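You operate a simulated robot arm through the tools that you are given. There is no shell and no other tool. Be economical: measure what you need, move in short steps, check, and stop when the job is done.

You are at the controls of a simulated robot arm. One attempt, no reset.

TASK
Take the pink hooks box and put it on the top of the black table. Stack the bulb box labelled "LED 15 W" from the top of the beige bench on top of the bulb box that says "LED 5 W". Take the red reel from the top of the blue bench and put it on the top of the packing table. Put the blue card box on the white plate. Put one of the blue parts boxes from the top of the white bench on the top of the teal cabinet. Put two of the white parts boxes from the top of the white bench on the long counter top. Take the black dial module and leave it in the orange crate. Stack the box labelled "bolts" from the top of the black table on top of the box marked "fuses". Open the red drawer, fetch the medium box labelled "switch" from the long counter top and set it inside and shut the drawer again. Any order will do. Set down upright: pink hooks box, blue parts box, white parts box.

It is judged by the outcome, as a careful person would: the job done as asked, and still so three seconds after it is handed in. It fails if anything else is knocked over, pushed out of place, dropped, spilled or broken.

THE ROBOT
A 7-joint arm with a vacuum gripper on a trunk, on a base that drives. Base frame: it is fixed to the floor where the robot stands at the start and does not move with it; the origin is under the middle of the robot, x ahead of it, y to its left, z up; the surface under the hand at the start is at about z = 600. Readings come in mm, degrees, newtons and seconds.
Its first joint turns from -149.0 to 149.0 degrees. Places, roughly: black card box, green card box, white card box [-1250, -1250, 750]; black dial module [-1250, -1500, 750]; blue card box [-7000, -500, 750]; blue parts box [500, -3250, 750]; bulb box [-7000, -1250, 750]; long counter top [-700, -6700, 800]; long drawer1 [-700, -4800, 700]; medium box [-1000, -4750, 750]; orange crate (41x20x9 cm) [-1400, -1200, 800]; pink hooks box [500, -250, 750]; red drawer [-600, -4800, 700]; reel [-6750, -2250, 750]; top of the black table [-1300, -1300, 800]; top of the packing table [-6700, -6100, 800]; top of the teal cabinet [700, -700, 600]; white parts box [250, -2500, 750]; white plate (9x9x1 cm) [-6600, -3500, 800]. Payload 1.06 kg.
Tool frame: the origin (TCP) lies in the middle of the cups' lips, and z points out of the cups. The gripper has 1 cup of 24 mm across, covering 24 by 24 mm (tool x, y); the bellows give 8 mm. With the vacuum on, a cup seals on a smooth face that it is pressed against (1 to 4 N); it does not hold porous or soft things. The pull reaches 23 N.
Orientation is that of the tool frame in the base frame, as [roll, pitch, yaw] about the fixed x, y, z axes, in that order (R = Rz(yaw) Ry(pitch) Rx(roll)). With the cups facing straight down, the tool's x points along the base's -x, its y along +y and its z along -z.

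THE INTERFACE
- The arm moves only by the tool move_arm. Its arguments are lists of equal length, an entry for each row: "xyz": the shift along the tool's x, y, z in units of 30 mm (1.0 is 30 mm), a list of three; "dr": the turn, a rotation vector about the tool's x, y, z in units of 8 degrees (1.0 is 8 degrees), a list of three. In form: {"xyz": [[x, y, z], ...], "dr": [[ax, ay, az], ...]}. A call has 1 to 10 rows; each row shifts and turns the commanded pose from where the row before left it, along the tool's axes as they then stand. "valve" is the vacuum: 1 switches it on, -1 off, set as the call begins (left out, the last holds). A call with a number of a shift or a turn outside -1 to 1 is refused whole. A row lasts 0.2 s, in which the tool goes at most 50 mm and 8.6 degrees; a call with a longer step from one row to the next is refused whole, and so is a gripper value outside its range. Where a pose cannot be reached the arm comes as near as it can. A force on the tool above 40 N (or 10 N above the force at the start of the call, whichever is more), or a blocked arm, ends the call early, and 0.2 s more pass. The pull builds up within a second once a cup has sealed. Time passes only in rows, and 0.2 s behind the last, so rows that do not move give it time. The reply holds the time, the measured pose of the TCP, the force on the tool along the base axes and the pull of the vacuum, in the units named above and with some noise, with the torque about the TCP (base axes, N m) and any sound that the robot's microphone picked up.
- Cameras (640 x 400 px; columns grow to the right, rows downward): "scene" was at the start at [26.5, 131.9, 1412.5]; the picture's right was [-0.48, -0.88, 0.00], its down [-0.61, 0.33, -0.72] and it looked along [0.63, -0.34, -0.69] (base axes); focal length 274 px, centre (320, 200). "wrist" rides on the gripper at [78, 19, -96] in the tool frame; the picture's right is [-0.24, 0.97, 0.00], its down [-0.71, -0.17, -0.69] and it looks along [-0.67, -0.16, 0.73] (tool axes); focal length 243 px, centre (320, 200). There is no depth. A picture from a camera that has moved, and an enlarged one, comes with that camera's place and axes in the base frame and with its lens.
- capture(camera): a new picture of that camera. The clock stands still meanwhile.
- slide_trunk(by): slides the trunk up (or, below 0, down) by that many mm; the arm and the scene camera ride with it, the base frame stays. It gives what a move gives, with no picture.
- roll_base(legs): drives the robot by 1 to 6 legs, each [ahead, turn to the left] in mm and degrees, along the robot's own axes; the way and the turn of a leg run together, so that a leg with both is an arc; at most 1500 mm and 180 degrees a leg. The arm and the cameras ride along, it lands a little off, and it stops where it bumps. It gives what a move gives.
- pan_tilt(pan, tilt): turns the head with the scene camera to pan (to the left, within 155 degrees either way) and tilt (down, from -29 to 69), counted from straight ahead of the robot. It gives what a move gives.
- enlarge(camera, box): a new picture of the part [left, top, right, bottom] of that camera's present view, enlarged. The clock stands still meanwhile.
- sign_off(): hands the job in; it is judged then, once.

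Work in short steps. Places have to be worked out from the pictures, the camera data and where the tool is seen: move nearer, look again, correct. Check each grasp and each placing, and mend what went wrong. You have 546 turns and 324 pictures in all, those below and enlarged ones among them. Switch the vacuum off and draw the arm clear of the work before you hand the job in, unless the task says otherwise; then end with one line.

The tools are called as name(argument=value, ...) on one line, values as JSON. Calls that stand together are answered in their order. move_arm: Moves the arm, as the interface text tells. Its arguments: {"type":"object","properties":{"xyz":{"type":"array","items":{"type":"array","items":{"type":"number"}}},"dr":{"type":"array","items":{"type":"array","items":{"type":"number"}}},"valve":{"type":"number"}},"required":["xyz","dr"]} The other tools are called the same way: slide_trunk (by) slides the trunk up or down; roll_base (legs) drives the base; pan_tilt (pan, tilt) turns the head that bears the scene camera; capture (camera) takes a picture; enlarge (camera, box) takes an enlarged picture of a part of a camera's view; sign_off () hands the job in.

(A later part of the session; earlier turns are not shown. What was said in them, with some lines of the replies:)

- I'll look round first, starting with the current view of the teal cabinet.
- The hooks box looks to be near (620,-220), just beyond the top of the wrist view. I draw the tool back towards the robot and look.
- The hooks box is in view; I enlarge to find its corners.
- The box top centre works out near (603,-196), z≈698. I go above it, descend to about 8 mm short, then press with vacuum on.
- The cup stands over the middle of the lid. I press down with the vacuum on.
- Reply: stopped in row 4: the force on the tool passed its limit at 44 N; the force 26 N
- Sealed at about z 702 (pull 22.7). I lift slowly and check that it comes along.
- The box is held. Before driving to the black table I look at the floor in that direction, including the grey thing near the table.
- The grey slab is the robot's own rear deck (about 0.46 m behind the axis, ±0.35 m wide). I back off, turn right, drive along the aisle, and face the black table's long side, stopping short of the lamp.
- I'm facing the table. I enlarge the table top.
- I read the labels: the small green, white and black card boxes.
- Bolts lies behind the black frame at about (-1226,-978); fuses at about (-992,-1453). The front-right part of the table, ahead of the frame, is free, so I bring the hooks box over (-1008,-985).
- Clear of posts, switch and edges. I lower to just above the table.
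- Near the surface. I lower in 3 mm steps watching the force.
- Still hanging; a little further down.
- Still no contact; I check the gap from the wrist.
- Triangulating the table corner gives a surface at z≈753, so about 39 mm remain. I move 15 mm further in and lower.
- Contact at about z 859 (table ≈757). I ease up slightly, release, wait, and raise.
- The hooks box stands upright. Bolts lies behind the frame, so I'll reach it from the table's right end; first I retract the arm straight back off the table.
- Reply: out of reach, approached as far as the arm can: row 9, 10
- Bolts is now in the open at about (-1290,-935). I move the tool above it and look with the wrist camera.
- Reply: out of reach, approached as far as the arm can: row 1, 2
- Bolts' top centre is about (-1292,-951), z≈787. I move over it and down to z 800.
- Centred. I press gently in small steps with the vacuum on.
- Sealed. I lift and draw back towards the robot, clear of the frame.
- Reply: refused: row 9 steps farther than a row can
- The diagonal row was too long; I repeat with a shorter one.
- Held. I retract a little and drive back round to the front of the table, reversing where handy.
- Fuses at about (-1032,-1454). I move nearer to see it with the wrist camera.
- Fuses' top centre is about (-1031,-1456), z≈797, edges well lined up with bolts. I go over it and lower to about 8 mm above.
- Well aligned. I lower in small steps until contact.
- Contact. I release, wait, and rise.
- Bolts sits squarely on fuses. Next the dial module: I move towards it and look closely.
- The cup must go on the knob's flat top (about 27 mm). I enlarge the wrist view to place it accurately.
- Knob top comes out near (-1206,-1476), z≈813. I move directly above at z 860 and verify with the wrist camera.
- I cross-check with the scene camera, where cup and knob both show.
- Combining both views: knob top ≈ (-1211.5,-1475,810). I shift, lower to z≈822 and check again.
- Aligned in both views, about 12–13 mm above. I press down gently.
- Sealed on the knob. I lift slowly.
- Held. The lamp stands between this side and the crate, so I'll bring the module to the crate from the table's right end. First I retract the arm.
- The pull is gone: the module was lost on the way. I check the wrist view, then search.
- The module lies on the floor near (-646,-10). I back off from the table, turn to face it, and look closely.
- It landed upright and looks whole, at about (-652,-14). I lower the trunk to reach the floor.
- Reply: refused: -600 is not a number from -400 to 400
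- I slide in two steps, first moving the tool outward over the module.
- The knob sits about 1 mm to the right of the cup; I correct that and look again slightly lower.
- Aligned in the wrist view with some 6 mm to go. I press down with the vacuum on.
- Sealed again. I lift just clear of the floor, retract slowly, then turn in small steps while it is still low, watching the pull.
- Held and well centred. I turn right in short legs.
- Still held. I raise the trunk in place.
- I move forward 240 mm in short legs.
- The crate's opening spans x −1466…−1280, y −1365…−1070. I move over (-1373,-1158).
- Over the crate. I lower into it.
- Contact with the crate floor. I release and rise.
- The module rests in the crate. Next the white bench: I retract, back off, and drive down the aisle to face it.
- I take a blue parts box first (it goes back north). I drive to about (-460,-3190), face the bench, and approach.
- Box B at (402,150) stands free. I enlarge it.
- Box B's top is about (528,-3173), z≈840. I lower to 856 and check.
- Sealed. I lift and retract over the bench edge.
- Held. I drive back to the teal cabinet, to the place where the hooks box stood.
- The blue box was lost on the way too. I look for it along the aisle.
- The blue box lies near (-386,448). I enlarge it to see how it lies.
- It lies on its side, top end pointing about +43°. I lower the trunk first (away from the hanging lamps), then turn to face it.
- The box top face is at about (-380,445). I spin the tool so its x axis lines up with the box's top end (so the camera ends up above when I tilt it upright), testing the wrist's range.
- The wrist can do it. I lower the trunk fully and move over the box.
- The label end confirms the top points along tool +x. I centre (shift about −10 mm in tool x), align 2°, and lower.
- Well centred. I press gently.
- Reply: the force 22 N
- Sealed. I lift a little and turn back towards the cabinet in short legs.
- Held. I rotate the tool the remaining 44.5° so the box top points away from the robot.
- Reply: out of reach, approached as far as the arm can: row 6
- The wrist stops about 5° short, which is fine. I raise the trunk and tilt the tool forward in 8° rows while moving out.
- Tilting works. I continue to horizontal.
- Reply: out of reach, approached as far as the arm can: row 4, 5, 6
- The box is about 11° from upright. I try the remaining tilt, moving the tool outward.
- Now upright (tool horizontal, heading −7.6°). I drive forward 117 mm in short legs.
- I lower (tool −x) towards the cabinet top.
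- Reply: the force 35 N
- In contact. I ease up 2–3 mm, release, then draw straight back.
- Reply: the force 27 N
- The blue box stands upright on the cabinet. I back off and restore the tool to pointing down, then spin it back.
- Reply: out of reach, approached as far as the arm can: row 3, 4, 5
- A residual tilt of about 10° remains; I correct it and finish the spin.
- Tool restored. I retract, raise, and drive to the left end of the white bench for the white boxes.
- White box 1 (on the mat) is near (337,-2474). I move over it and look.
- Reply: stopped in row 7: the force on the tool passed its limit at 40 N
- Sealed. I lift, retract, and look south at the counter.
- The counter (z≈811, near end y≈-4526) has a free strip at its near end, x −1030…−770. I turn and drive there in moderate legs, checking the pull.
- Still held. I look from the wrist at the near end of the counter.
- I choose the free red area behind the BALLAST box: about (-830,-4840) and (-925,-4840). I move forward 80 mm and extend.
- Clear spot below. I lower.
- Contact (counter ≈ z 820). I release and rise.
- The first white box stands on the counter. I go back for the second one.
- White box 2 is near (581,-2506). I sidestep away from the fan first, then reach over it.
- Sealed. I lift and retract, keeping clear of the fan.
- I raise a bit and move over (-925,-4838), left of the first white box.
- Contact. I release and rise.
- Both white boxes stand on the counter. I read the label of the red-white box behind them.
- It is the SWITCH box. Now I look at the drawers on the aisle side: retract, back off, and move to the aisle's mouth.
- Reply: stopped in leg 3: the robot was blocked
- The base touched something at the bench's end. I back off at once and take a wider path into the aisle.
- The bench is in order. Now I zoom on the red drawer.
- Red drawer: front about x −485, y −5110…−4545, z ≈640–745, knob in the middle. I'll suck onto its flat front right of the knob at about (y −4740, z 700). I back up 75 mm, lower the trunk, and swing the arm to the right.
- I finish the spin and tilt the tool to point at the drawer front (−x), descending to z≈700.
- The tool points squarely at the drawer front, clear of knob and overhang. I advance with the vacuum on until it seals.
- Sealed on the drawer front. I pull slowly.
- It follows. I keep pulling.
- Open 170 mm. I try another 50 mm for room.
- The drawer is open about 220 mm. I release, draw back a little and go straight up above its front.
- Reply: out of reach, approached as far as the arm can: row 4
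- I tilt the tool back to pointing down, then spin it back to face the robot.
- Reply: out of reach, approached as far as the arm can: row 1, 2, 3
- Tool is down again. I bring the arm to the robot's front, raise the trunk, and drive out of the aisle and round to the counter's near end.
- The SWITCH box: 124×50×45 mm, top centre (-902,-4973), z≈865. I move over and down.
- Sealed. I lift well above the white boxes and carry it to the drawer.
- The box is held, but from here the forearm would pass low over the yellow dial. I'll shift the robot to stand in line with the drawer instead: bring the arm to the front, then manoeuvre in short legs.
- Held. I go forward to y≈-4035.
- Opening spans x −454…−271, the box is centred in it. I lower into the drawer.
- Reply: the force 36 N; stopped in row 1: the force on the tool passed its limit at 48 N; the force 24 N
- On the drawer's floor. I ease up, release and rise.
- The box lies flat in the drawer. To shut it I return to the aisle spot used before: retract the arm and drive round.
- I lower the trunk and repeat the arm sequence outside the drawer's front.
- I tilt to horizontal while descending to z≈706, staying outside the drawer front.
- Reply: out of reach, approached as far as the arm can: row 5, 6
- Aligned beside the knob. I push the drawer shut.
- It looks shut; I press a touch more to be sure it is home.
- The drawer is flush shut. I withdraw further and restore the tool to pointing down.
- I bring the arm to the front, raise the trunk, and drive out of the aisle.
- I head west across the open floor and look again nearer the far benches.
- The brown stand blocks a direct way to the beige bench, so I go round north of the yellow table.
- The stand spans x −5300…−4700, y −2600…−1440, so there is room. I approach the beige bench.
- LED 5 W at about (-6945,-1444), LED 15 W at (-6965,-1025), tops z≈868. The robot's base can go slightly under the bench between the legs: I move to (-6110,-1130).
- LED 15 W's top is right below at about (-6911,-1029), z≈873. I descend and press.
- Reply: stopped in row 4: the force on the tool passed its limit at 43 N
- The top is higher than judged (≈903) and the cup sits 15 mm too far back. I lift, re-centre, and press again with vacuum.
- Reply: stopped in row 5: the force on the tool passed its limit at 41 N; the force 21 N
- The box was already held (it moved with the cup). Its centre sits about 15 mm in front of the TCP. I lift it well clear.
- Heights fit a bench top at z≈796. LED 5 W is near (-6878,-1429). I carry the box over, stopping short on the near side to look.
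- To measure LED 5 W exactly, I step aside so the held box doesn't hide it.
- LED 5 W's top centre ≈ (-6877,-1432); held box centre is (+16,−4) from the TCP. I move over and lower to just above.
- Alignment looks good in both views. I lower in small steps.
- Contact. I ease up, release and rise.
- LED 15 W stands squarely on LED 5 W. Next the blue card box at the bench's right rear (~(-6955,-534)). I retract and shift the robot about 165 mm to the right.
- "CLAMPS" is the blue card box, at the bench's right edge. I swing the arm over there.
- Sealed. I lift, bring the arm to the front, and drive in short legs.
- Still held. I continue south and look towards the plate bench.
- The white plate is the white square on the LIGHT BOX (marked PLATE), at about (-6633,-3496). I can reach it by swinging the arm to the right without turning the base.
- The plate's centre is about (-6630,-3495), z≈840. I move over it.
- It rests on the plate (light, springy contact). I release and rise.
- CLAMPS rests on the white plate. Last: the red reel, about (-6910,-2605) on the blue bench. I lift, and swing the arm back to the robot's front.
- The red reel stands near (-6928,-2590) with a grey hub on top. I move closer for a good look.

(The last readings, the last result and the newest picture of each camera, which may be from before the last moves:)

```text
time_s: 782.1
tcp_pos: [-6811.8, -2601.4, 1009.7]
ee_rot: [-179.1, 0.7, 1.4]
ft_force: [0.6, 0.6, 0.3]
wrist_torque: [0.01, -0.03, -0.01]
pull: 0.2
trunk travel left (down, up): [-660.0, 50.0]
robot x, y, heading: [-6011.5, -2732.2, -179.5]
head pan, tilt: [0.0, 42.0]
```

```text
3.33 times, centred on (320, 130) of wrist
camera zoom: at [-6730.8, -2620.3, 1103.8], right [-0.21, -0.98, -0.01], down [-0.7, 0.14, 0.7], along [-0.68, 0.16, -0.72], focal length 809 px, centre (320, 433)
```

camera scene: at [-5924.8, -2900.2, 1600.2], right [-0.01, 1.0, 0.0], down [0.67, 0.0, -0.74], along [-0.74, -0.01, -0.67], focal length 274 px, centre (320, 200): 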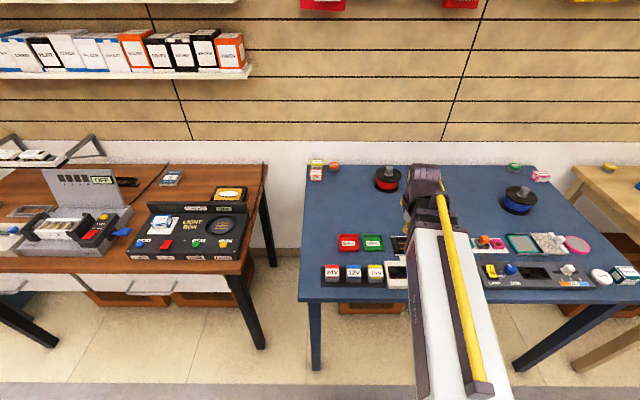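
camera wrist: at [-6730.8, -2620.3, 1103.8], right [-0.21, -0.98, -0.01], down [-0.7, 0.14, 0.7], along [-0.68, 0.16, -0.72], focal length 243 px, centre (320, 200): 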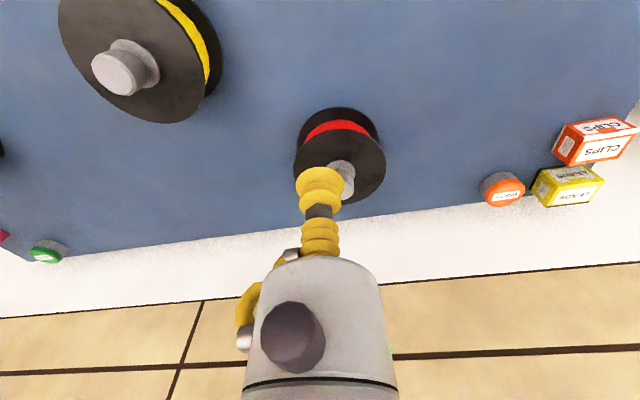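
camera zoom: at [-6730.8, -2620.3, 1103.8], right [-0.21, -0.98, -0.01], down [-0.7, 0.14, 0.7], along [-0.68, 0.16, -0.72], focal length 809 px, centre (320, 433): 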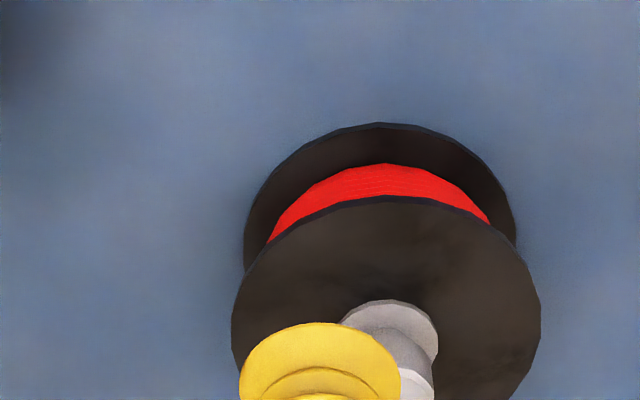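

move_arm(xyz=[[-0.9, 0, 0], [-0.9, 0, 0], [-0.8, 0, 0.3], [0, 0, 0.5], [0, 0, 0]], dr=[[0, 0, 0], [0, 0, 0], [0, 0, 0], [0, 0, 0], [0, 0, 0]])

capture(camera="wrist")

enlarge(camera="wrist", box=[260, 70, 380, 190])

```text
time_s: 783.3
tcp_pos: [-6889.9, -2602.8, 983.9]
ee_rot: [-179.0, 0.7, 1.3]
ft_force: [0.3, 0.5, 0.0]
wrist_torque: [0.0, 0.02, 0.01]
pull: 0.1
trunk travel left (down, up): [-660.0, 50.0]
robot x, y, heading: [-6011.2, -2729.1, -179.5]
head pan, tilt: [0.0, 42.0]
```

```text
130 pictures are left
camera wrist: at [-6809.3, -2620.9, 1079.5], right [-0.21, -0.98, -0.01], down [-0.7, 0.14, 0.7], along [-0.68, 0.16, -0.72], focal length 243 px, centre (320, 200)
```

wrist: 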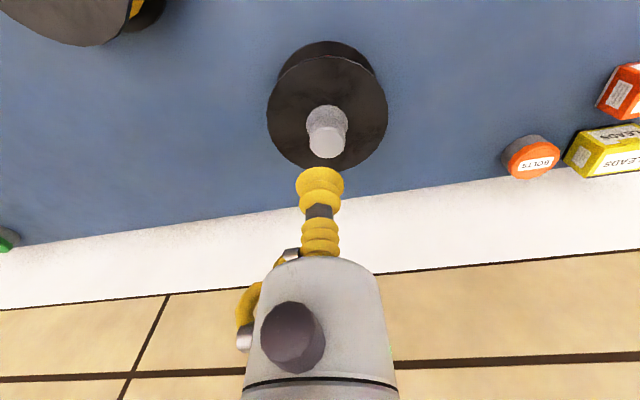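

```text
3.33 times, centred on (320, 130) of wrist
camera zoom: at [-6809.3, -2620.9, 1079.5], right [-0.21, -0.98, -0.01], down [-0.7, 0.14, 0.7], along [-0.68, 0.16, -0.72], focal length 809 px, centre (320, 433)
```

zoom: 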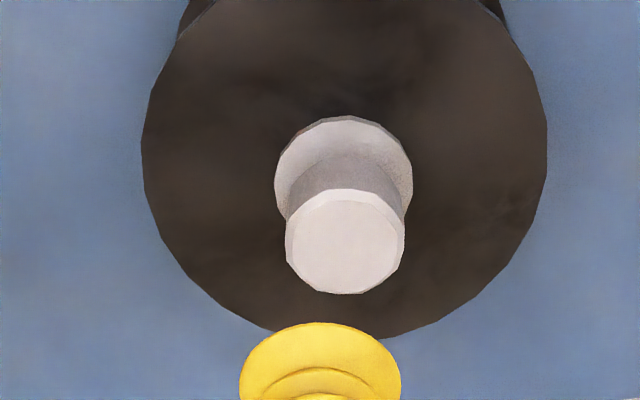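

The hub's flat top (~25 mm) is usable if centred exactly. I move above it and refine.

move_arm(xyz=[[-0.6, -0.12, 0], [-0.47, 0, 0], [0, 0, 0.8], [0, 0, 0.83], [0, 0, 0], [0, 0, 0]], dr=[[0, 0, 0], [0, 0, 0], [0, 0, 0], [0, 0, 0], [0, 0, 0], [0, 0, 0]])

enlarge(camera="wrist", box=[270, 90, 370, 190])

enlarge(camera="scene", box=[350, 140, 430, 210])

```text
time_s: 784.7
tcp_pos: [-6922.5, -2599.7, 937.4]
ee_rot: [-179.1, 0.6, 1.4]
ft_force: [-0.4, -0.9, 0.6]
wrist_torque: [0.01, 0.0, 0.04]
pull: 0.0
trunk travel left (down, up): [-660.0, 50.0]
robot x, y, heading: [-6013.9, -2730.9, -179.3]
head pan, tilt: [0.0, 42.0]
```

```text
4.00 times, centred on (320, 140) of wrist
camera zoom: at [-6841.4, -2619.0, 1031.6], right [-0.21, -0.98, -0.01], down [-0.7, 0.14, 0.7], along [-0.68, 0.16, -0.72], focal length 970 px, centre (320, 440)
```

zoom: 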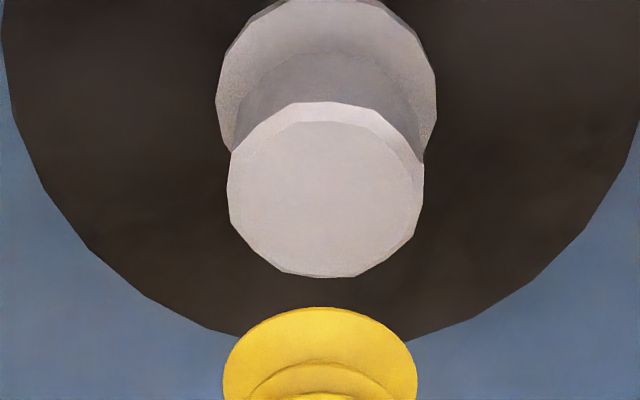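

```text
5.71 times, centred on (390, 175) of scene
camera zoom: at [-6049.3, -2901.1, 1600.2], right [-0.01, 1.0, 0.0], down [0.67, 0.0, -0.74], along [-0.74, 0.0, -0.67], focal length 1568 px, centre (-80, 343)
```

zoom: 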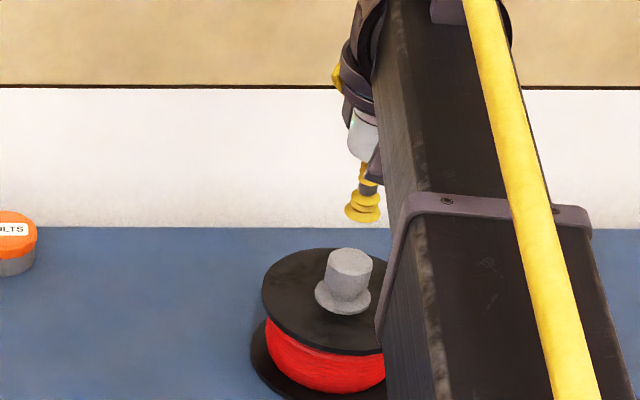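

Nearly centred (within 1 mm). I lower to about 12 mm above and check again.

move_arm(xyz=[[0, 0.02, 0.6], [0, 0, 0.53], [0, 0, 0], [0, 0, 0]], dr=[[0, 0, 0], [0, 0, 0], [0, 0, 0], [0, 0, 0]])

enlarge(camera="wrist", box=[280, 130, 360, 210])

enlarge(camera="scene", box=[375, 160, 405, 190])

```text
time_s: 785.7
tcp_pos: [-6923.1, -2598.7, 904.0]
ee_rot: [-179.2, 0.7, 1.3]
ft_force: [-0.3, -0.2, -0.3]
wrist_torque: [-0.01, 0.01, 0.03]
pull: 0.0
trunk travel left (down, up): [-660.0, 50.0]
robot x, y, heading: [-6014.2, -2733.1, -179.7]
head pan, tilt: [0.0, 42.0]
```

```text
5.00 times, centred on (320, 170) of wrist
camera zoom: at [-6841.9, -2617.6, 998.2], right [-0.21, -0.98, -0.01], down [-0.7, 0.14, 0.7], along [-0.68, 0.16, -0.72], focal length 1213 px, centre (320, 350)
```

zoom: 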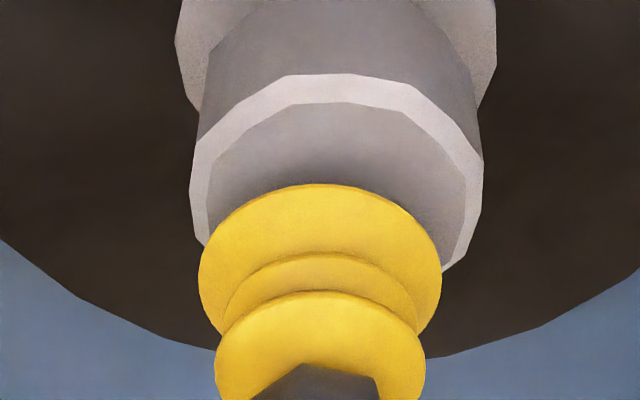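

```text
13.33 times, centred on (390, 175) of scene
camera zoom: at [-6049.3, -2901.1, 1600.2], right [-0.01, 1.0, 0.0], down [0.67, 0.0, -0.74], along [-0.74, 0.0, -0.67], focal length 3658 px, centre (-613, 533)
```

zoom: 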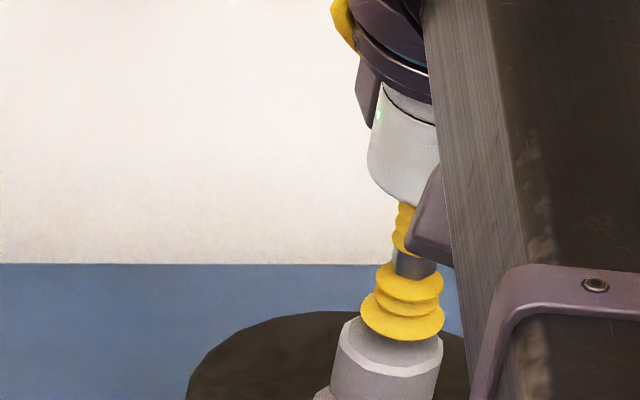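

The hub sits 1.5–2 mm to the right; I correct and press with the vacuum on.

move_arm(xyz=[[0, 0.055, 0.15], [0, 0, 0.15], [0, 0, 0.1], [0, 0, 0.05], [0, 0, 0], [0, 0, 0]], dr=[[0, 0, 0], [0, 0, 0], [0, 0, 0], [0, 0, 0], [0, 0, 0], [0, 0, 0]], valve=1)

move_arm(xyz=[[0, 0, 0.06], [0, 0, 0.06], [0, 0, 0], [0, 0, 0]], dr=[[0, 0, 0], [0, 0, 0], [0, 0, 0], [0, 0, 0]])

```text
time_s: 787.1
tcp_pos: [-6923.0, -2599.3, 889.7]
ee_rot: [-179.1, 0.7, 1.3]
ft_force: [-7.5, 3.3, 16.5]
wrist_torque: [-0.13, -0.18, -0.06]
pull: 22.5
trunk travel left (down, up): [-660.0, 50.0]
robot x, y, heading: [-6012.9, -2731.7, -179.7]
head pan, tilt: [0.0, 42.0]
```

```text
time_s: 788.1
tcp_pos: [-6923.1, -2600.0, 888.9]
ee_rot: [-179.1, 0.8, 1.2]
ft_force: [-8.7, 3.7, 28.4]
wrist_torque: [-0.17, -0.27, -0.01]
pull: 22.6
trunk travel left (down, up): [-660.0, 50.0]
robot x, y, heading: [-6010.9, -2730.1, -179.4]
head pan, tilt: [0.0, 42.0]
```

Sealed. I lift gently and check the weight.

move_arm(xyz=[[0, 0, -0.2], [0, 0, -0.3], [0, 0, -0.5], [0, 0, -0.7], [0, 0, -0.8], [0, 0, -0.8], [0, 0, -0.8], [0, 0, -0.4], [0, 0, 0]], dr=[[0, 0, 0], [0, 0, 0], [0, 0, 0], [0, 0, 0], [0, 0, 0], [0, 0, 0], [0, 0, 0], [0, 0, 0], [0, 0, 0]])

capture(camera="wrist")

```text
time_s: 790.1
tcp_pos: [-6921.9, -2601.1, 1020.9]
ee_rot: [-179.1, 0.7, 1.3]
ft_force: [-0.8, -0.1, -3.8]
wrist_torque: [0.03, 0.01, 0.02]
pull: 22.5
trunk travel left (down, up): [-660.0, 50.0]
robot x, y, heading: [-6009.5, -2735.9, -179.6]
head pan, tilt: [0.0, 42.0]
```

```text
124 pictures are left
camera wrist: at [-6841.4, -2620.5, 1115.5], right [-0.21, -0.98, -0.01], down [-0.7, 0.14, 0.7], along [-0.68, 0.16, -0.72], focal length 243 px, centre (320, 200)
```

wrist: 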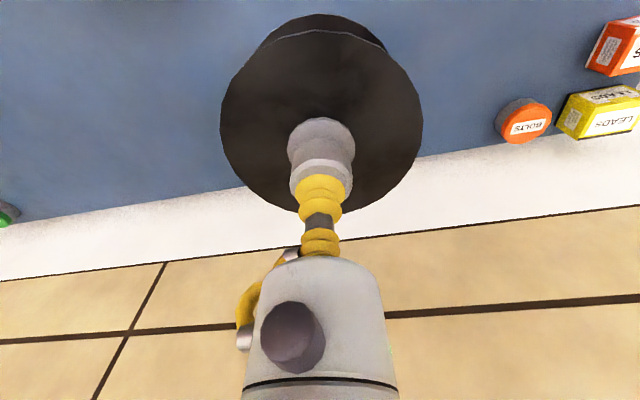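

Held (about 0.39 kg). I retract gently.

move_arm(xyz=[[0.3, 0, 0], [0.6, 0, 0], [0.7, 0.2, 0], [0.7, 0.3, 0], [0.7, 0.3, 0], [0.7, 0.3, 0], [0.7, 0.3, 0], [0.7, 0.3, 0], [0.7, 0.3, 0], [0.7, 0.3, 0]], dr=[[0, 0, 0], [0, 0, 0], [0, 0, 0], [0, 0, 0], [0, 0, 0], [0, 0, 0], [0, 0, 0], [0, 0, 0], [0, 0, 0], [0, 0, 0]])

move_arm(xyz=[[0.7, 0.3, 0], [0.7, 0.3, 0], [0.7, 0.2, 0], [0.7, 0, 0], [0.6, 0, 0], [0.4, 0, 0], [0, 0, 0]], dr=[[0, 0, 0], [0, 0, 0], [0, 0, 0], [0, 0, 0], [0, 0, 0], [0, 0, 0], [0, 0, 0]])

roll_base(legs=[[-60, 0], [-65, 0]])

```text
time_s: 792.3
tcp_pos: [-6725.3, -2664.3, 1016.5]
ee_rot: [-179.1, 0.7, 1.3]
ft_force: [-0.9, -0.8, -4.3]
wrist_torque: [0.02, 0.03, 0.0]
pull: 22.8
trunk travel left (down, up): [-660.0, 50.0]
robot x, y, heading: [-6011.3, -2732.8, -179.7]
head pan, tilt: [0.0, 42.0]
```

```text
time_s: 793.9
tcp_pos: [-6611.4, -2687.2, 1015.7]
ee_rot: [-179.1, 0.8, 1.3]
ft_force: [0.2, 0.4, -4.9]
wrist_torque: [-0.04, 0.0, -0.01]
pull: 23.1
trunk travel left (down, up): [-660.0, 50.0]
robot x, y, heading: [-6009.9, -2732.3, -179.7]
head pan, tilt: [0.0, 42.0]
```

```text
time_s: 795.5
tcp_pos: [-6484.6, -2686.9, 1016.1]
ee_rot: [-179.1, 0.7, 1.5]
ft_force: [0.2, 0.4, -5.1]
wrist_torque: [0.01, 0.0, 0.0]
pull: 22.8
trunk travel left (down, up): [-660.0, 50.0]
robot x, y, heading: [-5884.5, -2733.9, -179.7]
head pan, tilt: [0.0, 42.0]
```

Held. I turn left in small legs, checking the pull.

roll_base(legs=[[0, 10], [0, 10], [0, 10], [0, 10]])

roll_base(legs=[[0, 10], [0, 10], [0, 10], [0, 10], [0, 9.7]])

roll_base(legs=[[80, 0], [100, 0], [100, 0], [100, 0], [100, 0], [100, 0]])

roll_base(legs=[[130, 0], [130, 0], [130, 0], [130, 0], [130, 0], [130, 0]])

```text
time_s: 798.6
tcp_pos: [-6373.1, -3082.8, 1014.8]
ee_rot: [-179.1, 0.8, 41.3]
ft_force: [0.9, -0.8, -4.8]
wrist_torque: [-0.03, 0.0, -0.03]
pull: 22.8
trunk travel left (down, up): [-660.0, 50.0]
robot x, y, heading: [-5886.7, -2731.0, -139.7]
head pan, tilt: [0.0, 42.0]
```

```text
time_s: 802.5
tcp_pos: [-5934.2, -3330.2, 1015.8]
ee_rot: [-179.2, 0.8, 90.8]
ft_force: [0.4, 0.1, -4.0]
wrist_torque: [0.0, 0.02, 0.01]
pull: 23.3
trunk travel left (down, up): [-660.0, 50.0]
robot x, y, heading: [-5882.8, -2731.4, -90.3]
head pan, tilt: [0.0, 42.0]
```

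```text
time_s: 807.3
tcp_pos: [-5934.3, -3911.9, 1014.3]
ee_rot: [-179.1, 0.7, 90.9]
ft_force: [-1.4, 0.4, -4.2]
wrist_torque: [0.01, 0.02, 0.02]
pull: 23.3
trunk travel left (down, up): [-660.0, 50.0]
robot x, y, heading: [-5889.5, -3312.4, -90.1]
head pan, tilt: [0.0, 42.0]
```

```text
time_s: 813.0
tcp_pos: [-5931.3, -4690.1, 1014.9]
ee_rot: [-179.1, 0.6, 91.1]
ft_force: [-0.4, -0.4, -4.0]
wrist_torque: [0.0, -0.01, 0.03]
pull: 22.6
trunk travel left (down, up): [-660.0, 50.0]
robot x, y, heading: [-5885.7, -4092.6, -89.7]
head pan, tilt: [0.0, 42.0]
```

Held well. I look ahead for the packing table.

pan_tilt(pan=-30, tilt=25)

capture(camera="scene")

```text
time_s: 813.9
tcp_pos: [-5932.2, -4690.3, 1016.3]
ee_rot: [-179.1, 0.7, 91.1]
ft_force: [1.0, 0.2, -4.2]
wrist_torque: [-0.03, -0.02, 0.02]
pull: 23.3
trunk travel left (down, up): [-660.0, 50.0]
robot x, y, heading: [-5880.2, -4092.3, -90.1]
head pan, tilt: [-30.0, 25.0]
```

```text
123 pictures are left
camera scene: at [-5761.7, -4123.9, 1626.4], right [-0.87, 0.5, 0.0], down [0.21, 0.37, -0.91], along [-0.45, -0.79, -0.42], focal length 274 px, centre (320, 200)
```

scene: 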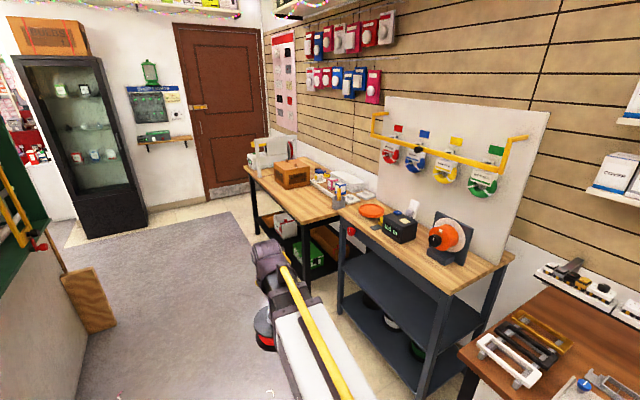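

enlarge(camera="scene", box=[235, 120, 395, 240])

```text
3.33 times, centred on (315, 180) of scene
camera zoom: at [-5761.7, -4123.9, 1626.4], right [-0.87, 0.5, 0.0], down [0.21, 0.37, -0.91], along [-0.45, -0.79, -0.42], focal length 914 px, centre (337, 267)
```

zoom: 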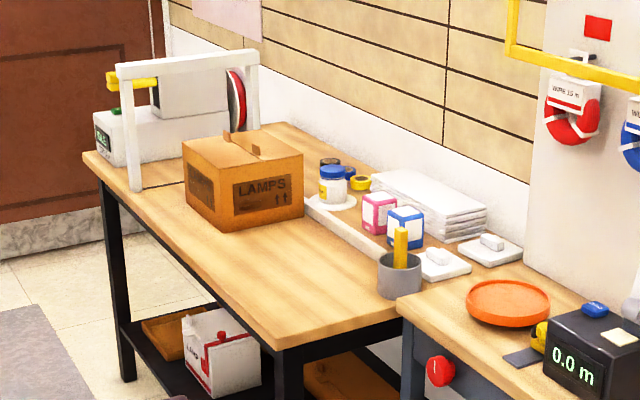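

The packing table's front part near (-6560,-5690) is free. I drive on south in short legs.

roll_base(legs=[[130, 0], [130, 0], [130, 0], [130, 0], [130, 0], [130, 0]])

roll_base(legs=[[130, 0], [130, 0], [130, 0], [130, 0], [130, 0], [130, 0]])

pan_tilt(pan=-85, tilt=42)

capture(camera="scene")

```text
time_s: 819.6
tcp_pos: [-5929.9, -5476.3, 1015.1]
ee_rot: [-179.2, 0.6, 91.2]
ft_force: [0.0, 0.2, -3.6]
wrist_torque: [-0.01, -0.01, -0.01]
pull: 22.7
trunk travel left (down, up): [-660.0, 50.0]
robot x, y, heading: [-5886.5, -4873.9, -89.9]
head pan, tilt: [-30.0, 25.0]
```

```text
time_s: 825.3
tcp_pos: [-5921.1, -6253.4, 1014.5]
ee_rot: [-179.1, 0.7, 91.7]
ft_force: [-0.7, 0.0, -5.1]
wrist_torque: [0.0, 0.01, 0.0]
pull: 23.1
trunk travel left (down, up): [-660.0, 50.0]
robot x, y, heading: [-5877.8, -5651.6, -89.5]
head pan, tilt: [-30.0, 25.0]
```

```text
time_s: 826.5
tcp_pos: [-5920.5, -6254.9, 1014.1]
ee_rot: [-179.1, 0.7, 91.6]
ft_force: [-0.5, 0.1, -4.7]
wrist_torque: [0.01, -0.03, -0.03]
pull: 22.9
trunk travel left (down, up): [-660.0, 50.0]
robot x, y, heading: [-5877.9, -5656.6, -89.4]
head pan, tilt: [-85.0, 42.0]
```

```text
121 pictures are left
camera scene: at [-5793.7, -5614.9, 1600.2], right [-0.1, 1.0, 0.0], down [0.67, 0.07, -0.74], along [-0.74, -0.07, -0.67], focal length 274 px, centre (320, 200)
```

scene: 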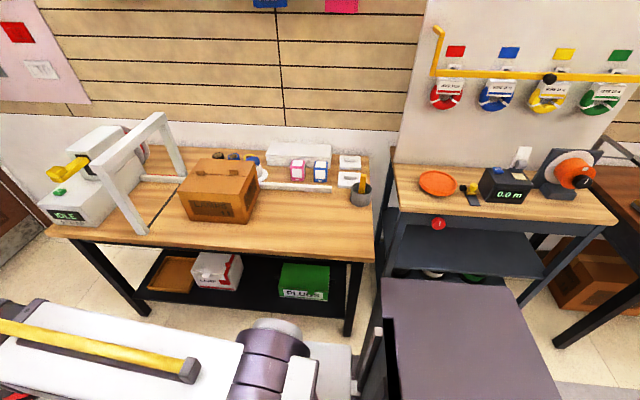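

Plenty of room at about (-6560,-5720). I swing the arm to the right in gentle steps.

move_arm(xyz=[[0.2, -0.4, 0], [0.4, -0.8, 0], [0.47, -0.9, 0], [0.47, -0.9, 0], [0.47, -0.9, 0], [0.47, -0.9, 0], [0.47, -0.9, 0], [0.47, -0.9, 0], [0.47, -0.9, 0], [0.47, -0.9, 0]], dr=[[0, 0, 0], [0, 0, 0], [0, 0, 0], [0, 0, 0], [0, 0, 0], [0, 0, 0], [0, 0, 0], [0, 0, 0], [0, 0, 0], [0, 0, 0]])

move_arm(xyz=[[0.47, -0.9, 0], [0.47, -0.9, 0], [0.47, -0.9, 0], [0.47, -0.9, 0], [0.7, -0.6, 0], [0.9, -0.43, 0], [0.9, -0.43, 0], [0.9, -0.43, 0], [0.9, -0.43, 0], [0.9, -0.43, 0]], dr=[[0, 0, 0], [0, 0, 0], [0, 0, 0], [0, 0, 0], [0, 0, 0], [0, 0, 0], [0, 0, 0], [0, 0, 0], [0, 0, 0], [0, 0, 0]])

capture(camera="scene")

```text
time_s: 828.8
tcp_pos: [-6174.5, -6130.7, 1016.8]
ee_rot: [-179.1, 0.6, 91.6]
ft_force: [0.4, -0.4, -4.0]
wrist_torque: [-0.02, 0.0, -0.01]
pull: 23.2
trunk travel left (down, up): [-660.0, 50.0]
robot x, y, heading: [-5881.2, -5657.1, -89.3]
head pan, tilt: [-85.0, 42.0]
```

```text
time_s: 831.0
tcp_pos: [-6375.5, -5922.5, 1019.2]
ee_rot: [-179.2, 0.7, 91.5]
ft_force: [0.1, 0.1, -4.7]
wrist_torque: [-0.03, 0.01, -0.01]
pull: 23.1
trunk travel left (down, up): [-660.0, 50.0]
robot x, y, heading: [-5878.5, -5650.9, -89.5]
head pan, tilt: [-85.0, 42.0]
```

```text
120 pictures are left
camera scene: at [-5794.1, -5614.5, 1600.2], right [-0.1, 1.0, 0.0], down [0.67, 0.06, -0.74], along [-0.74, -0.07, -0.67], focal length 274 px, centre (320, 200)
```

scene: 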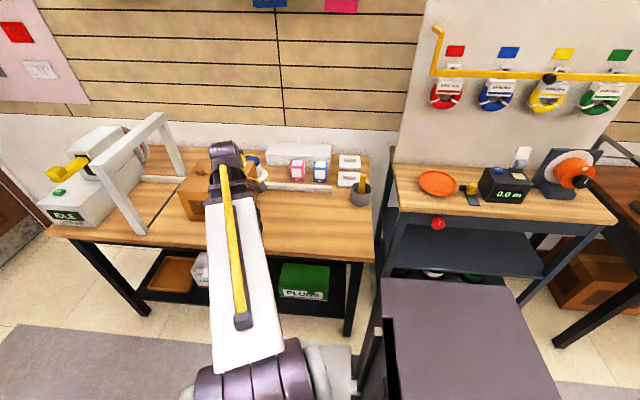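

move_arm(xyz=[[0.6, 0, 0], [0.9, 0, 0], [0.9, -0.2, 0], [0.9, -0.6, 0], [0.9, -0.8, 0], [0.9, -0.9, 0], [0.9, -0.9, 0], [0.9, -0.9, 0], [0, -0.9, 0], [0, -0.8, 0]], dr=[[0, 0, 0], [0, 0, 0], [0, 0, 0], [0, 0, 0], [0, 0, 0], [0, 0, 0], [0, 0, 0], [0, 0, 0], [0, 0, 0], [0, 0, 0]])

capture(camera="wrist")

capture(camera="scene")

```text
time_s: 833.1
tcp_pos: [-6558.2, -5721.8, 1018.8]
ee_rot: [-179.1, 0.7, 91.6]
ft_force: [0.2, 0.4, -4.4]
wrist_torque: [0.02, 0.0, -0.01]
pull: 23.0
trunk travel left (down, up): [-660.0, 50.0]
robot x, y, heading: [-5881.2, -5652.6, -89.6]
head pan, tilt: [-85.0, 42.0]
```

```text
119 pictures are left
camera wrist: at [-6538.8, -5642.4, 1112.5], right [0.98, -0.21, -0.01], down [-0.14, -0.7, 0.7], along [-0.15, -0.68, -0.72], focal length 243 px, centre (320, 200)
```

wrist: 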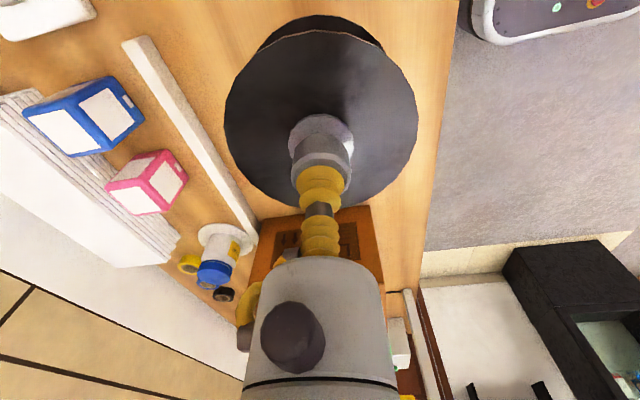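

```text
118 pictures are left
camera scene: at [-5794.4, -5614.6, 1600.2], right [-0.1, 1.0, 0.0], down [0.67, 0.06, -0.74], along [-0.74, -0.07, -0.67], focal length 274 px, centre (320, 200)
```

scene: 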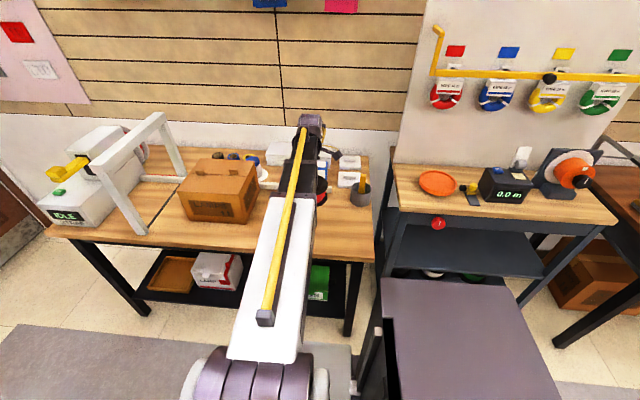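

Clear all round. I lower.

move_arm(xyz=[[0, 0, 0.4], [0, 0, 0.7], [0, 0, 0.7], [0, 0, 0.7], [0, 0, 0.7], [0, 0, 0.3], [0, 0, 0]], dr=[[0, 0, 0], [0, 0, 0], [0, 0, 0], [0, 0, 0], [0, 0, 0], [0, 0, 0], [0, 0, 0]])

capture(camera="wrist")

enlarge(camera="scene", box=[250, 130, 400, 270])

```text
time_s: 834.8
tcp_pos: [-6559.1, -5721.1, 911.2]
ee_rot: [-179.1, 0.8, 91.5]
ft_force: [0.2, 0.0, -4.6]
wrist_torque: [0.0, -0.01, 0.01]
pull: 22.1
trunk travel left (down, up): [-660.0, 50.0]
robot x, y, heading: [-5881.6, -5656.9, -89.6]
head pan, tilt: [-85.0, 42.0]
```

```text
117 pictures are left
camera wrist: at [-6540.7, -5641.7, 1006.0], right [0.98, -0.21, -0.01], down [-0.14, -0.7, 0.7], along [-0.15, -0.68, -0.72], focal length 243 px, centre (320, 200)
```

wrist: 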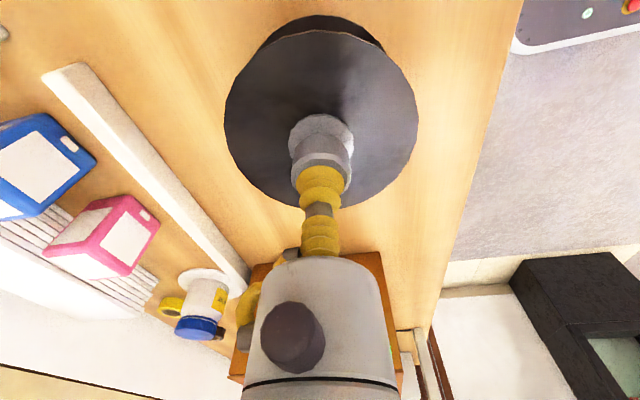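

```text
2.86 times, centred on (325, 200) of scene
camera zoom: at [-5794.2, -5614.5, 1600.2], right [-0.1, 1.0, 0.0], down [0.67, 0.06, -0.74], along [-0.74, -0.07, -0.67], focal length 784 px, centre (306, 200)
```

zoom: 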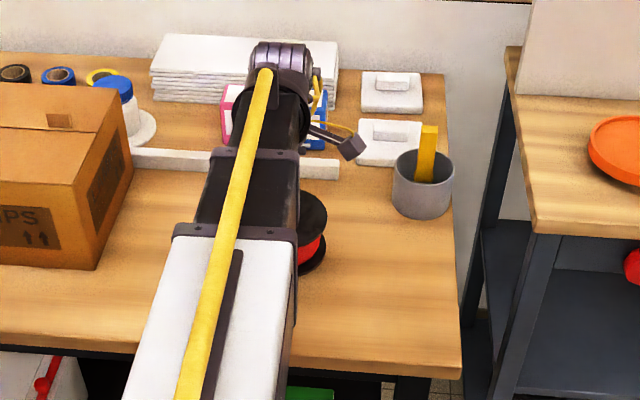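

move_arm(xyz=[[0, 0, 0.2], [0, 0, 0.15], [0, 0, 0]], dr=[[0, 0, 0], [0, 0, 0], [0, 0, 0]])

move_arm(xyz=[[0, 0, 0.1], [0, 0, 0.1], [0, 0, 0]], dr=[[0, 0, 0], [0, 0, 0], [0, 0, 0]])

move_arm(xyz=[[0, 0, 0.1], [0, 0, 0]], dr=[[0, 0, 0], [0, 0, 0]])

```text
time_s: 835.5
tcp_pos: [-6560.1, -5722.5, 901.1]
ee_rot: [-179.1, 0.6, 91.7]
ft_force: [-0.1, 0.2, -4.3]
wrist_torque: [0.03, 0.01, 0.01]
pull: 22.7
trunk travel left (down, up): [-660.0, 50.0]
robot x, y, heading: [-5883.1, -5654.4, -89.4]
head pan, tilt: [-85.0, 42.0]
```

```text
time_s: 836.4
tcp_pos: [-6560.8, -5722.6, 895.8]
ee_rot: [-179.1, 0.6, 91.6]
ft_force: [-0.1, -0.3, -4.3]
wrist_torque: [0.01, 0.06, -0.01]
pull: 23.1
trunk travel left (down, up): [-660.0, 50.0]
robot x, y, heading: [-5875.9, -5653.1, -89.5]
head pan, tilt: [-85.0, 42.0]
```

```text
time_s: 837.0
tcp_pos: [-6559.6, -5722.2, 893.1]
ee_rot: [-179.1, 0.6, 91.7]
ft_force: [-0.1, 0.1, -5.0]
wrist_torque: [-0.02, -0.01, 0.0]
pull: 22.7
trunk travel left (down, up): [-660.0, 50.0]
robot x, y, heading: [-5878.7, -5655.3, -89.5]
head pan, tilt: [-85.0, 42.0]
```

move_arm(xyz=[[0, 0, 0.1], [0, 0, 0.1], [0, 0, 0]], dr=[[0, 0, 0], [0, 0, 0], [0, 0, 0]])

move_arm(xyz=[[0, 0, 0.1], [0, 0, 0]], dr=[[0, 0, 0], [0, 0, 0]])

move_arm(xyz=[[0, 0, 0.1], [0, 0, 0]], dr=[[0, 0, 0], [0, 0, 0]])

```text
time_s: 837.8
tcp_pos: [-6559.7, -5721.9, 888.2]
ee_rot: [-179.1, 0.7, 91.6]
ft_force: [0.1, 0.2, -5.4]
wrist_torque: [-0.01, 0.01, -0.02]
pull: 23.3
trunk travel left (down, up): [-660.0, 50.0]
robot x, y, heading: [-5880.9, -5655.0, -89.4]
head pan, tilt: [-85.0, 42.0]
```

```text
time_s: 838.4
tcp_pos: [-6560.0, -5721.5, 885.2]
ee_rot: [-179.1, 0.7, 91.6]
ft_force: [0.3, -0.5, -4.7]
wrist_torque: [-0.03, -0.01, -0.03]
pull: 23.3
trunk travel left (down, up): [-660.0, 50.0]
robot x, y, heading: [-5877.5, -5656.3, -89.3]
head pan, tilt: [-85.0, 42.0]
```

```text
time_s: 839.0
tcp_pos: [-6559.9, -5723.1, 881.8]
ee_rot: [-179.2, 0.7, 91.7]
ft_force: [0.3, 0.2, -4.7]
wrist_torque: [-0.02, -0.01, 0.02]
pull: 23.0
trunk travel left (down, up): [-660.0, 50.0]
robot x, y, heading: [-5878.3, -5651.4, -89.3]
head pan, tilt: [-85.0, 42.0]
```

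No contact yet; I continue in small steps.

move_arm(xyz=[[0, 0, 0.13], [0, 0, 0.13], [0, 0, 0]], dr=[[0, 0, 0], [0, 0, 0], [0, 0, 0]])

move_arm(xyz=[[0, 0, 0.13], [0, 0, 0.13], [0, 0, 0]], dr=[[0, 0, 0], [0, 0, 0], [0, 0, 0]])

enlarge(camera="scene", box=[290, 170, 370, 230])

```text
time_s: 839.8
tcp_pos: [-6558.9, -5723.1, 873.9]
ee_rot: [-179.0, 0.7, 91.6]
ft_force: [-7.6, -3.3, 17.9]
wrist_torque: [0.13, -0.19, 0.01]
pull: 22.6
trunk travel left (down, up): [-660.0, 50.0]
robot x, y, heading: [-5878.5, -5652.2, -89.3]
head pan, tilt: [-85.0, 42.0]
```

```text
time_s: 840.5
tcp_pos: [-6560.3, -5724.4, 868.0]
ee_rot: [-178.9, 0.7, 91.6]
ft_force: [-11.8, -1.3, 36.5]
wrist_torque: [0.17, -0.33, 0.05]
pull: 23.2
trunk travel left (down, up): [-660.0, 50.0]
robot x, y, heading: [-5877.7, -5651.4, -89.4]
head pan, tilt: [-85.0, 42.0]
```

```text
6.67 times, centred on (330, 200) of scene
camera zoom: at [-5791.5, -5614.3, 1600.3], right [-0.1, 1.0, 0.0], down [0.66, 0.06, -0.74], along [-0.74, -0.07, -0.67], focal length 1829 px, centre (253, 200)
```

zoom: 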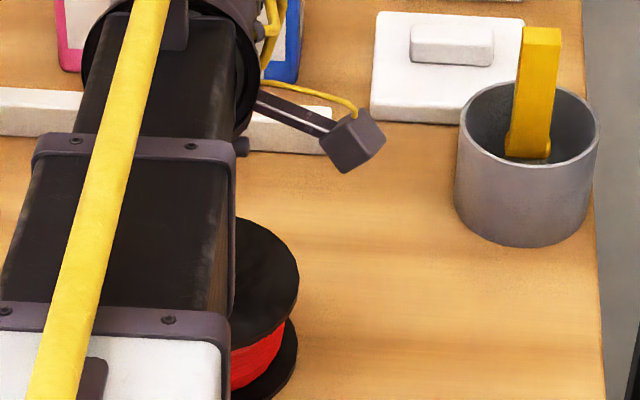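

On the table. I ease up, release, wait and rise.

move_arm(xyz=[[0, 0, -0.2], [0, 0, 0], [0, 0, 0]], dr=[[0, 0, 0], [0, 0, 0], [0, 0, 0]])

move_arm(xyz=[[0, 0, 0], [0, 0, 0], [0, 0, 0], [0, 0, 0], [0, 0, -0.1], [0, 0, -0.3], [0, 0, -0.8], [0, 0, -1], [0, 0, -1], [0, 0, -1]], dr=[[0, 0, 0], [0, 0, 0], [0, 0, 0], [0, 0, 0], [0, 0, 0], [0, 0, 0], [0, 0, 0], [0, 0, 0], [0, 0, 0], [0, 0, 0]], valve=-1)

capture(camera="wrist")

```text
time_s: 841.4
tcp_pos: [-6560.6, -5724.6, 871.5]
ee_rot: [-179.1, 0.7, 91.6]
ft_force: [0.0, 0.0, -3.3]
wrist_torque: [-0.04, -0.03, -0.03]
pull: 23.5
trunk travel left (down, up): [-660.0, 50.0]
robot x, y, heading: [-5880.0, -5655.4, -89.4]
head pan, tilt: [-85.0, 42.0]
```

```text
time_s: 843.5
tcp_pos: [-6559.0, -5722.2, 998.4]
ee_rot: [-179.0, 0.7, 91.6]
ft_force: [-0.4, 0.0, 0.0]
wrist_torque: [-0.01, 0.02, 0.02]
pull: 0.0
trunk travel left (down, up): [-660.0, 50.0]
robot x, y, heading: [-5882.1, -5652.4, -89.4]
head pan, tilt: [-85.0, 42.0]
```

```text
114 pictures are left
camera wrist: at [-6539.9, -5642.3, 1092.9], right [0.98, -0.21, -0.01], down [-0.14, -0.7, 0.7], along [-0.15, -0.68, -0.72], focal length 243 px, centre (320, 200)
```

wrist: 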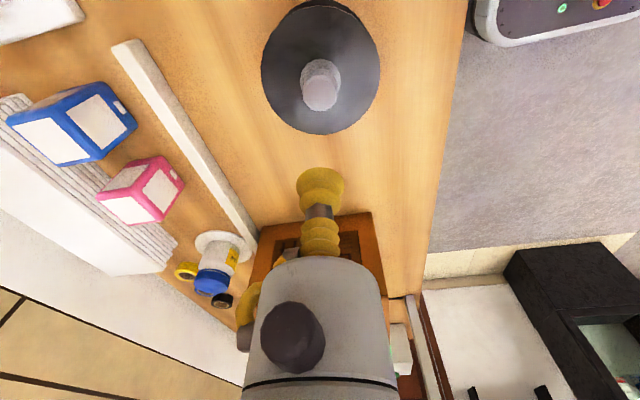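

The reel stands on the packing table. I draw the arm back clear of the table and take a last look.

move_arm(xyz=[[0, 0.5, -0.5], [0, 0.9, -0.3], [0, 0.9, 0], [0, 0.9, 0], [-0.5, 0.5, 0], [-0.9, 0.2, 0], [-0.9, 0.2, 0], [-0.9, 0.4, 0], [-0.9, 0.4, 0], [-0.9, 0.4, 0]], dr=[[0, 0, 0], [0, 0, 0], [0, 0, 0], [0, 0, 0], [0, 0, 0], [0, 0, 0], [0, 0, 0], [0, 0, 0], [0, 0, 0], [0, 0, 0]])

capture(camera="scene")

```text
time_s: 845.8
tcp_pos: [-6393.3, -5866.1, 1022.0]
ee_rot: [-179.0, 0.7, 91.5]
ft_force: [-0.1, 0.4, 0.2]
wrist_torque: [-0.01, -0.03, 0.01]
pull: 0.1
trunk travel left (down, up): [-660.0, 50.0]
robot x, y, heading: [-5878.7, -5652.3, -89.1]
head pan, tilt: [-85.0, 42.0]
```

```text
113 pictures are left
camera scene: at [-5793.9, -5614.5, 1600.2], right [-0.1, 1.0, 0.0], down [0.67, 0.06, -0.74], along [-0.74, -0.07, -0.67], focal length 274 px, centre (320, 200)
```

scene: 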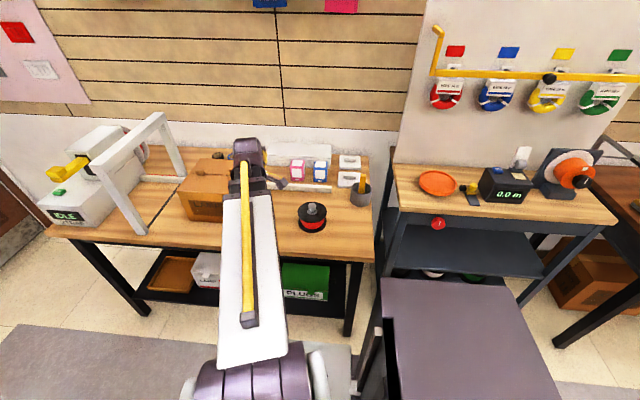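

The reel is in place. I swing the arm to the robot's front, off the table.

move_arm(xyz=[[-0.9, 0.5, 0], [-0.9, 0.5, 0], [-0.9, 0.6, 0], [-0.8, 0.8, 0], [-0.7, 0.9, 0], [-0.6, 0.9, 0], [-0.5, 0.9, 0], [-0.5, 0.9, 0], [-0.4, 0.9, 0], [-0.4, 0.9, 0]], dr=[[0, 0, 0], [0, 0, 0], [0, 0, 0], [0, 0, 0], [0, 0, 0], [0, 0, 0], [0, 0, 0], [0, 0, 0], [0, 0, 0], [0, 0, 0]])

sign_off()

```text
time_s: 848.0
tcp_pos: [-6182.4, -6087.9, 1024.1]
ee_rot: [-179.3, 0.8, 91.6]
ft_force: [0.3, 0.3, 0.6]
wrist_torque: [-0.02, 0.0, -0.02]
pull: 0.1
out of reach, approached as far as the arm can: row 7, 8, 9, 10
trunk travel left (down, up): [-660.0, 50.0]
robot x, y, heading: [-5878.6, -5655.9, -89.6]
head pan, tilt: [-85.0, 42.0]
```

```text
The job is handed in.
```

All nine tasks were done and the job is handed in, but I dropped the dial module and the blue parts box on the floor while carrying them (both picked up and placed as asked), and the base once bumped the end of the white bench without visibly moving anything.
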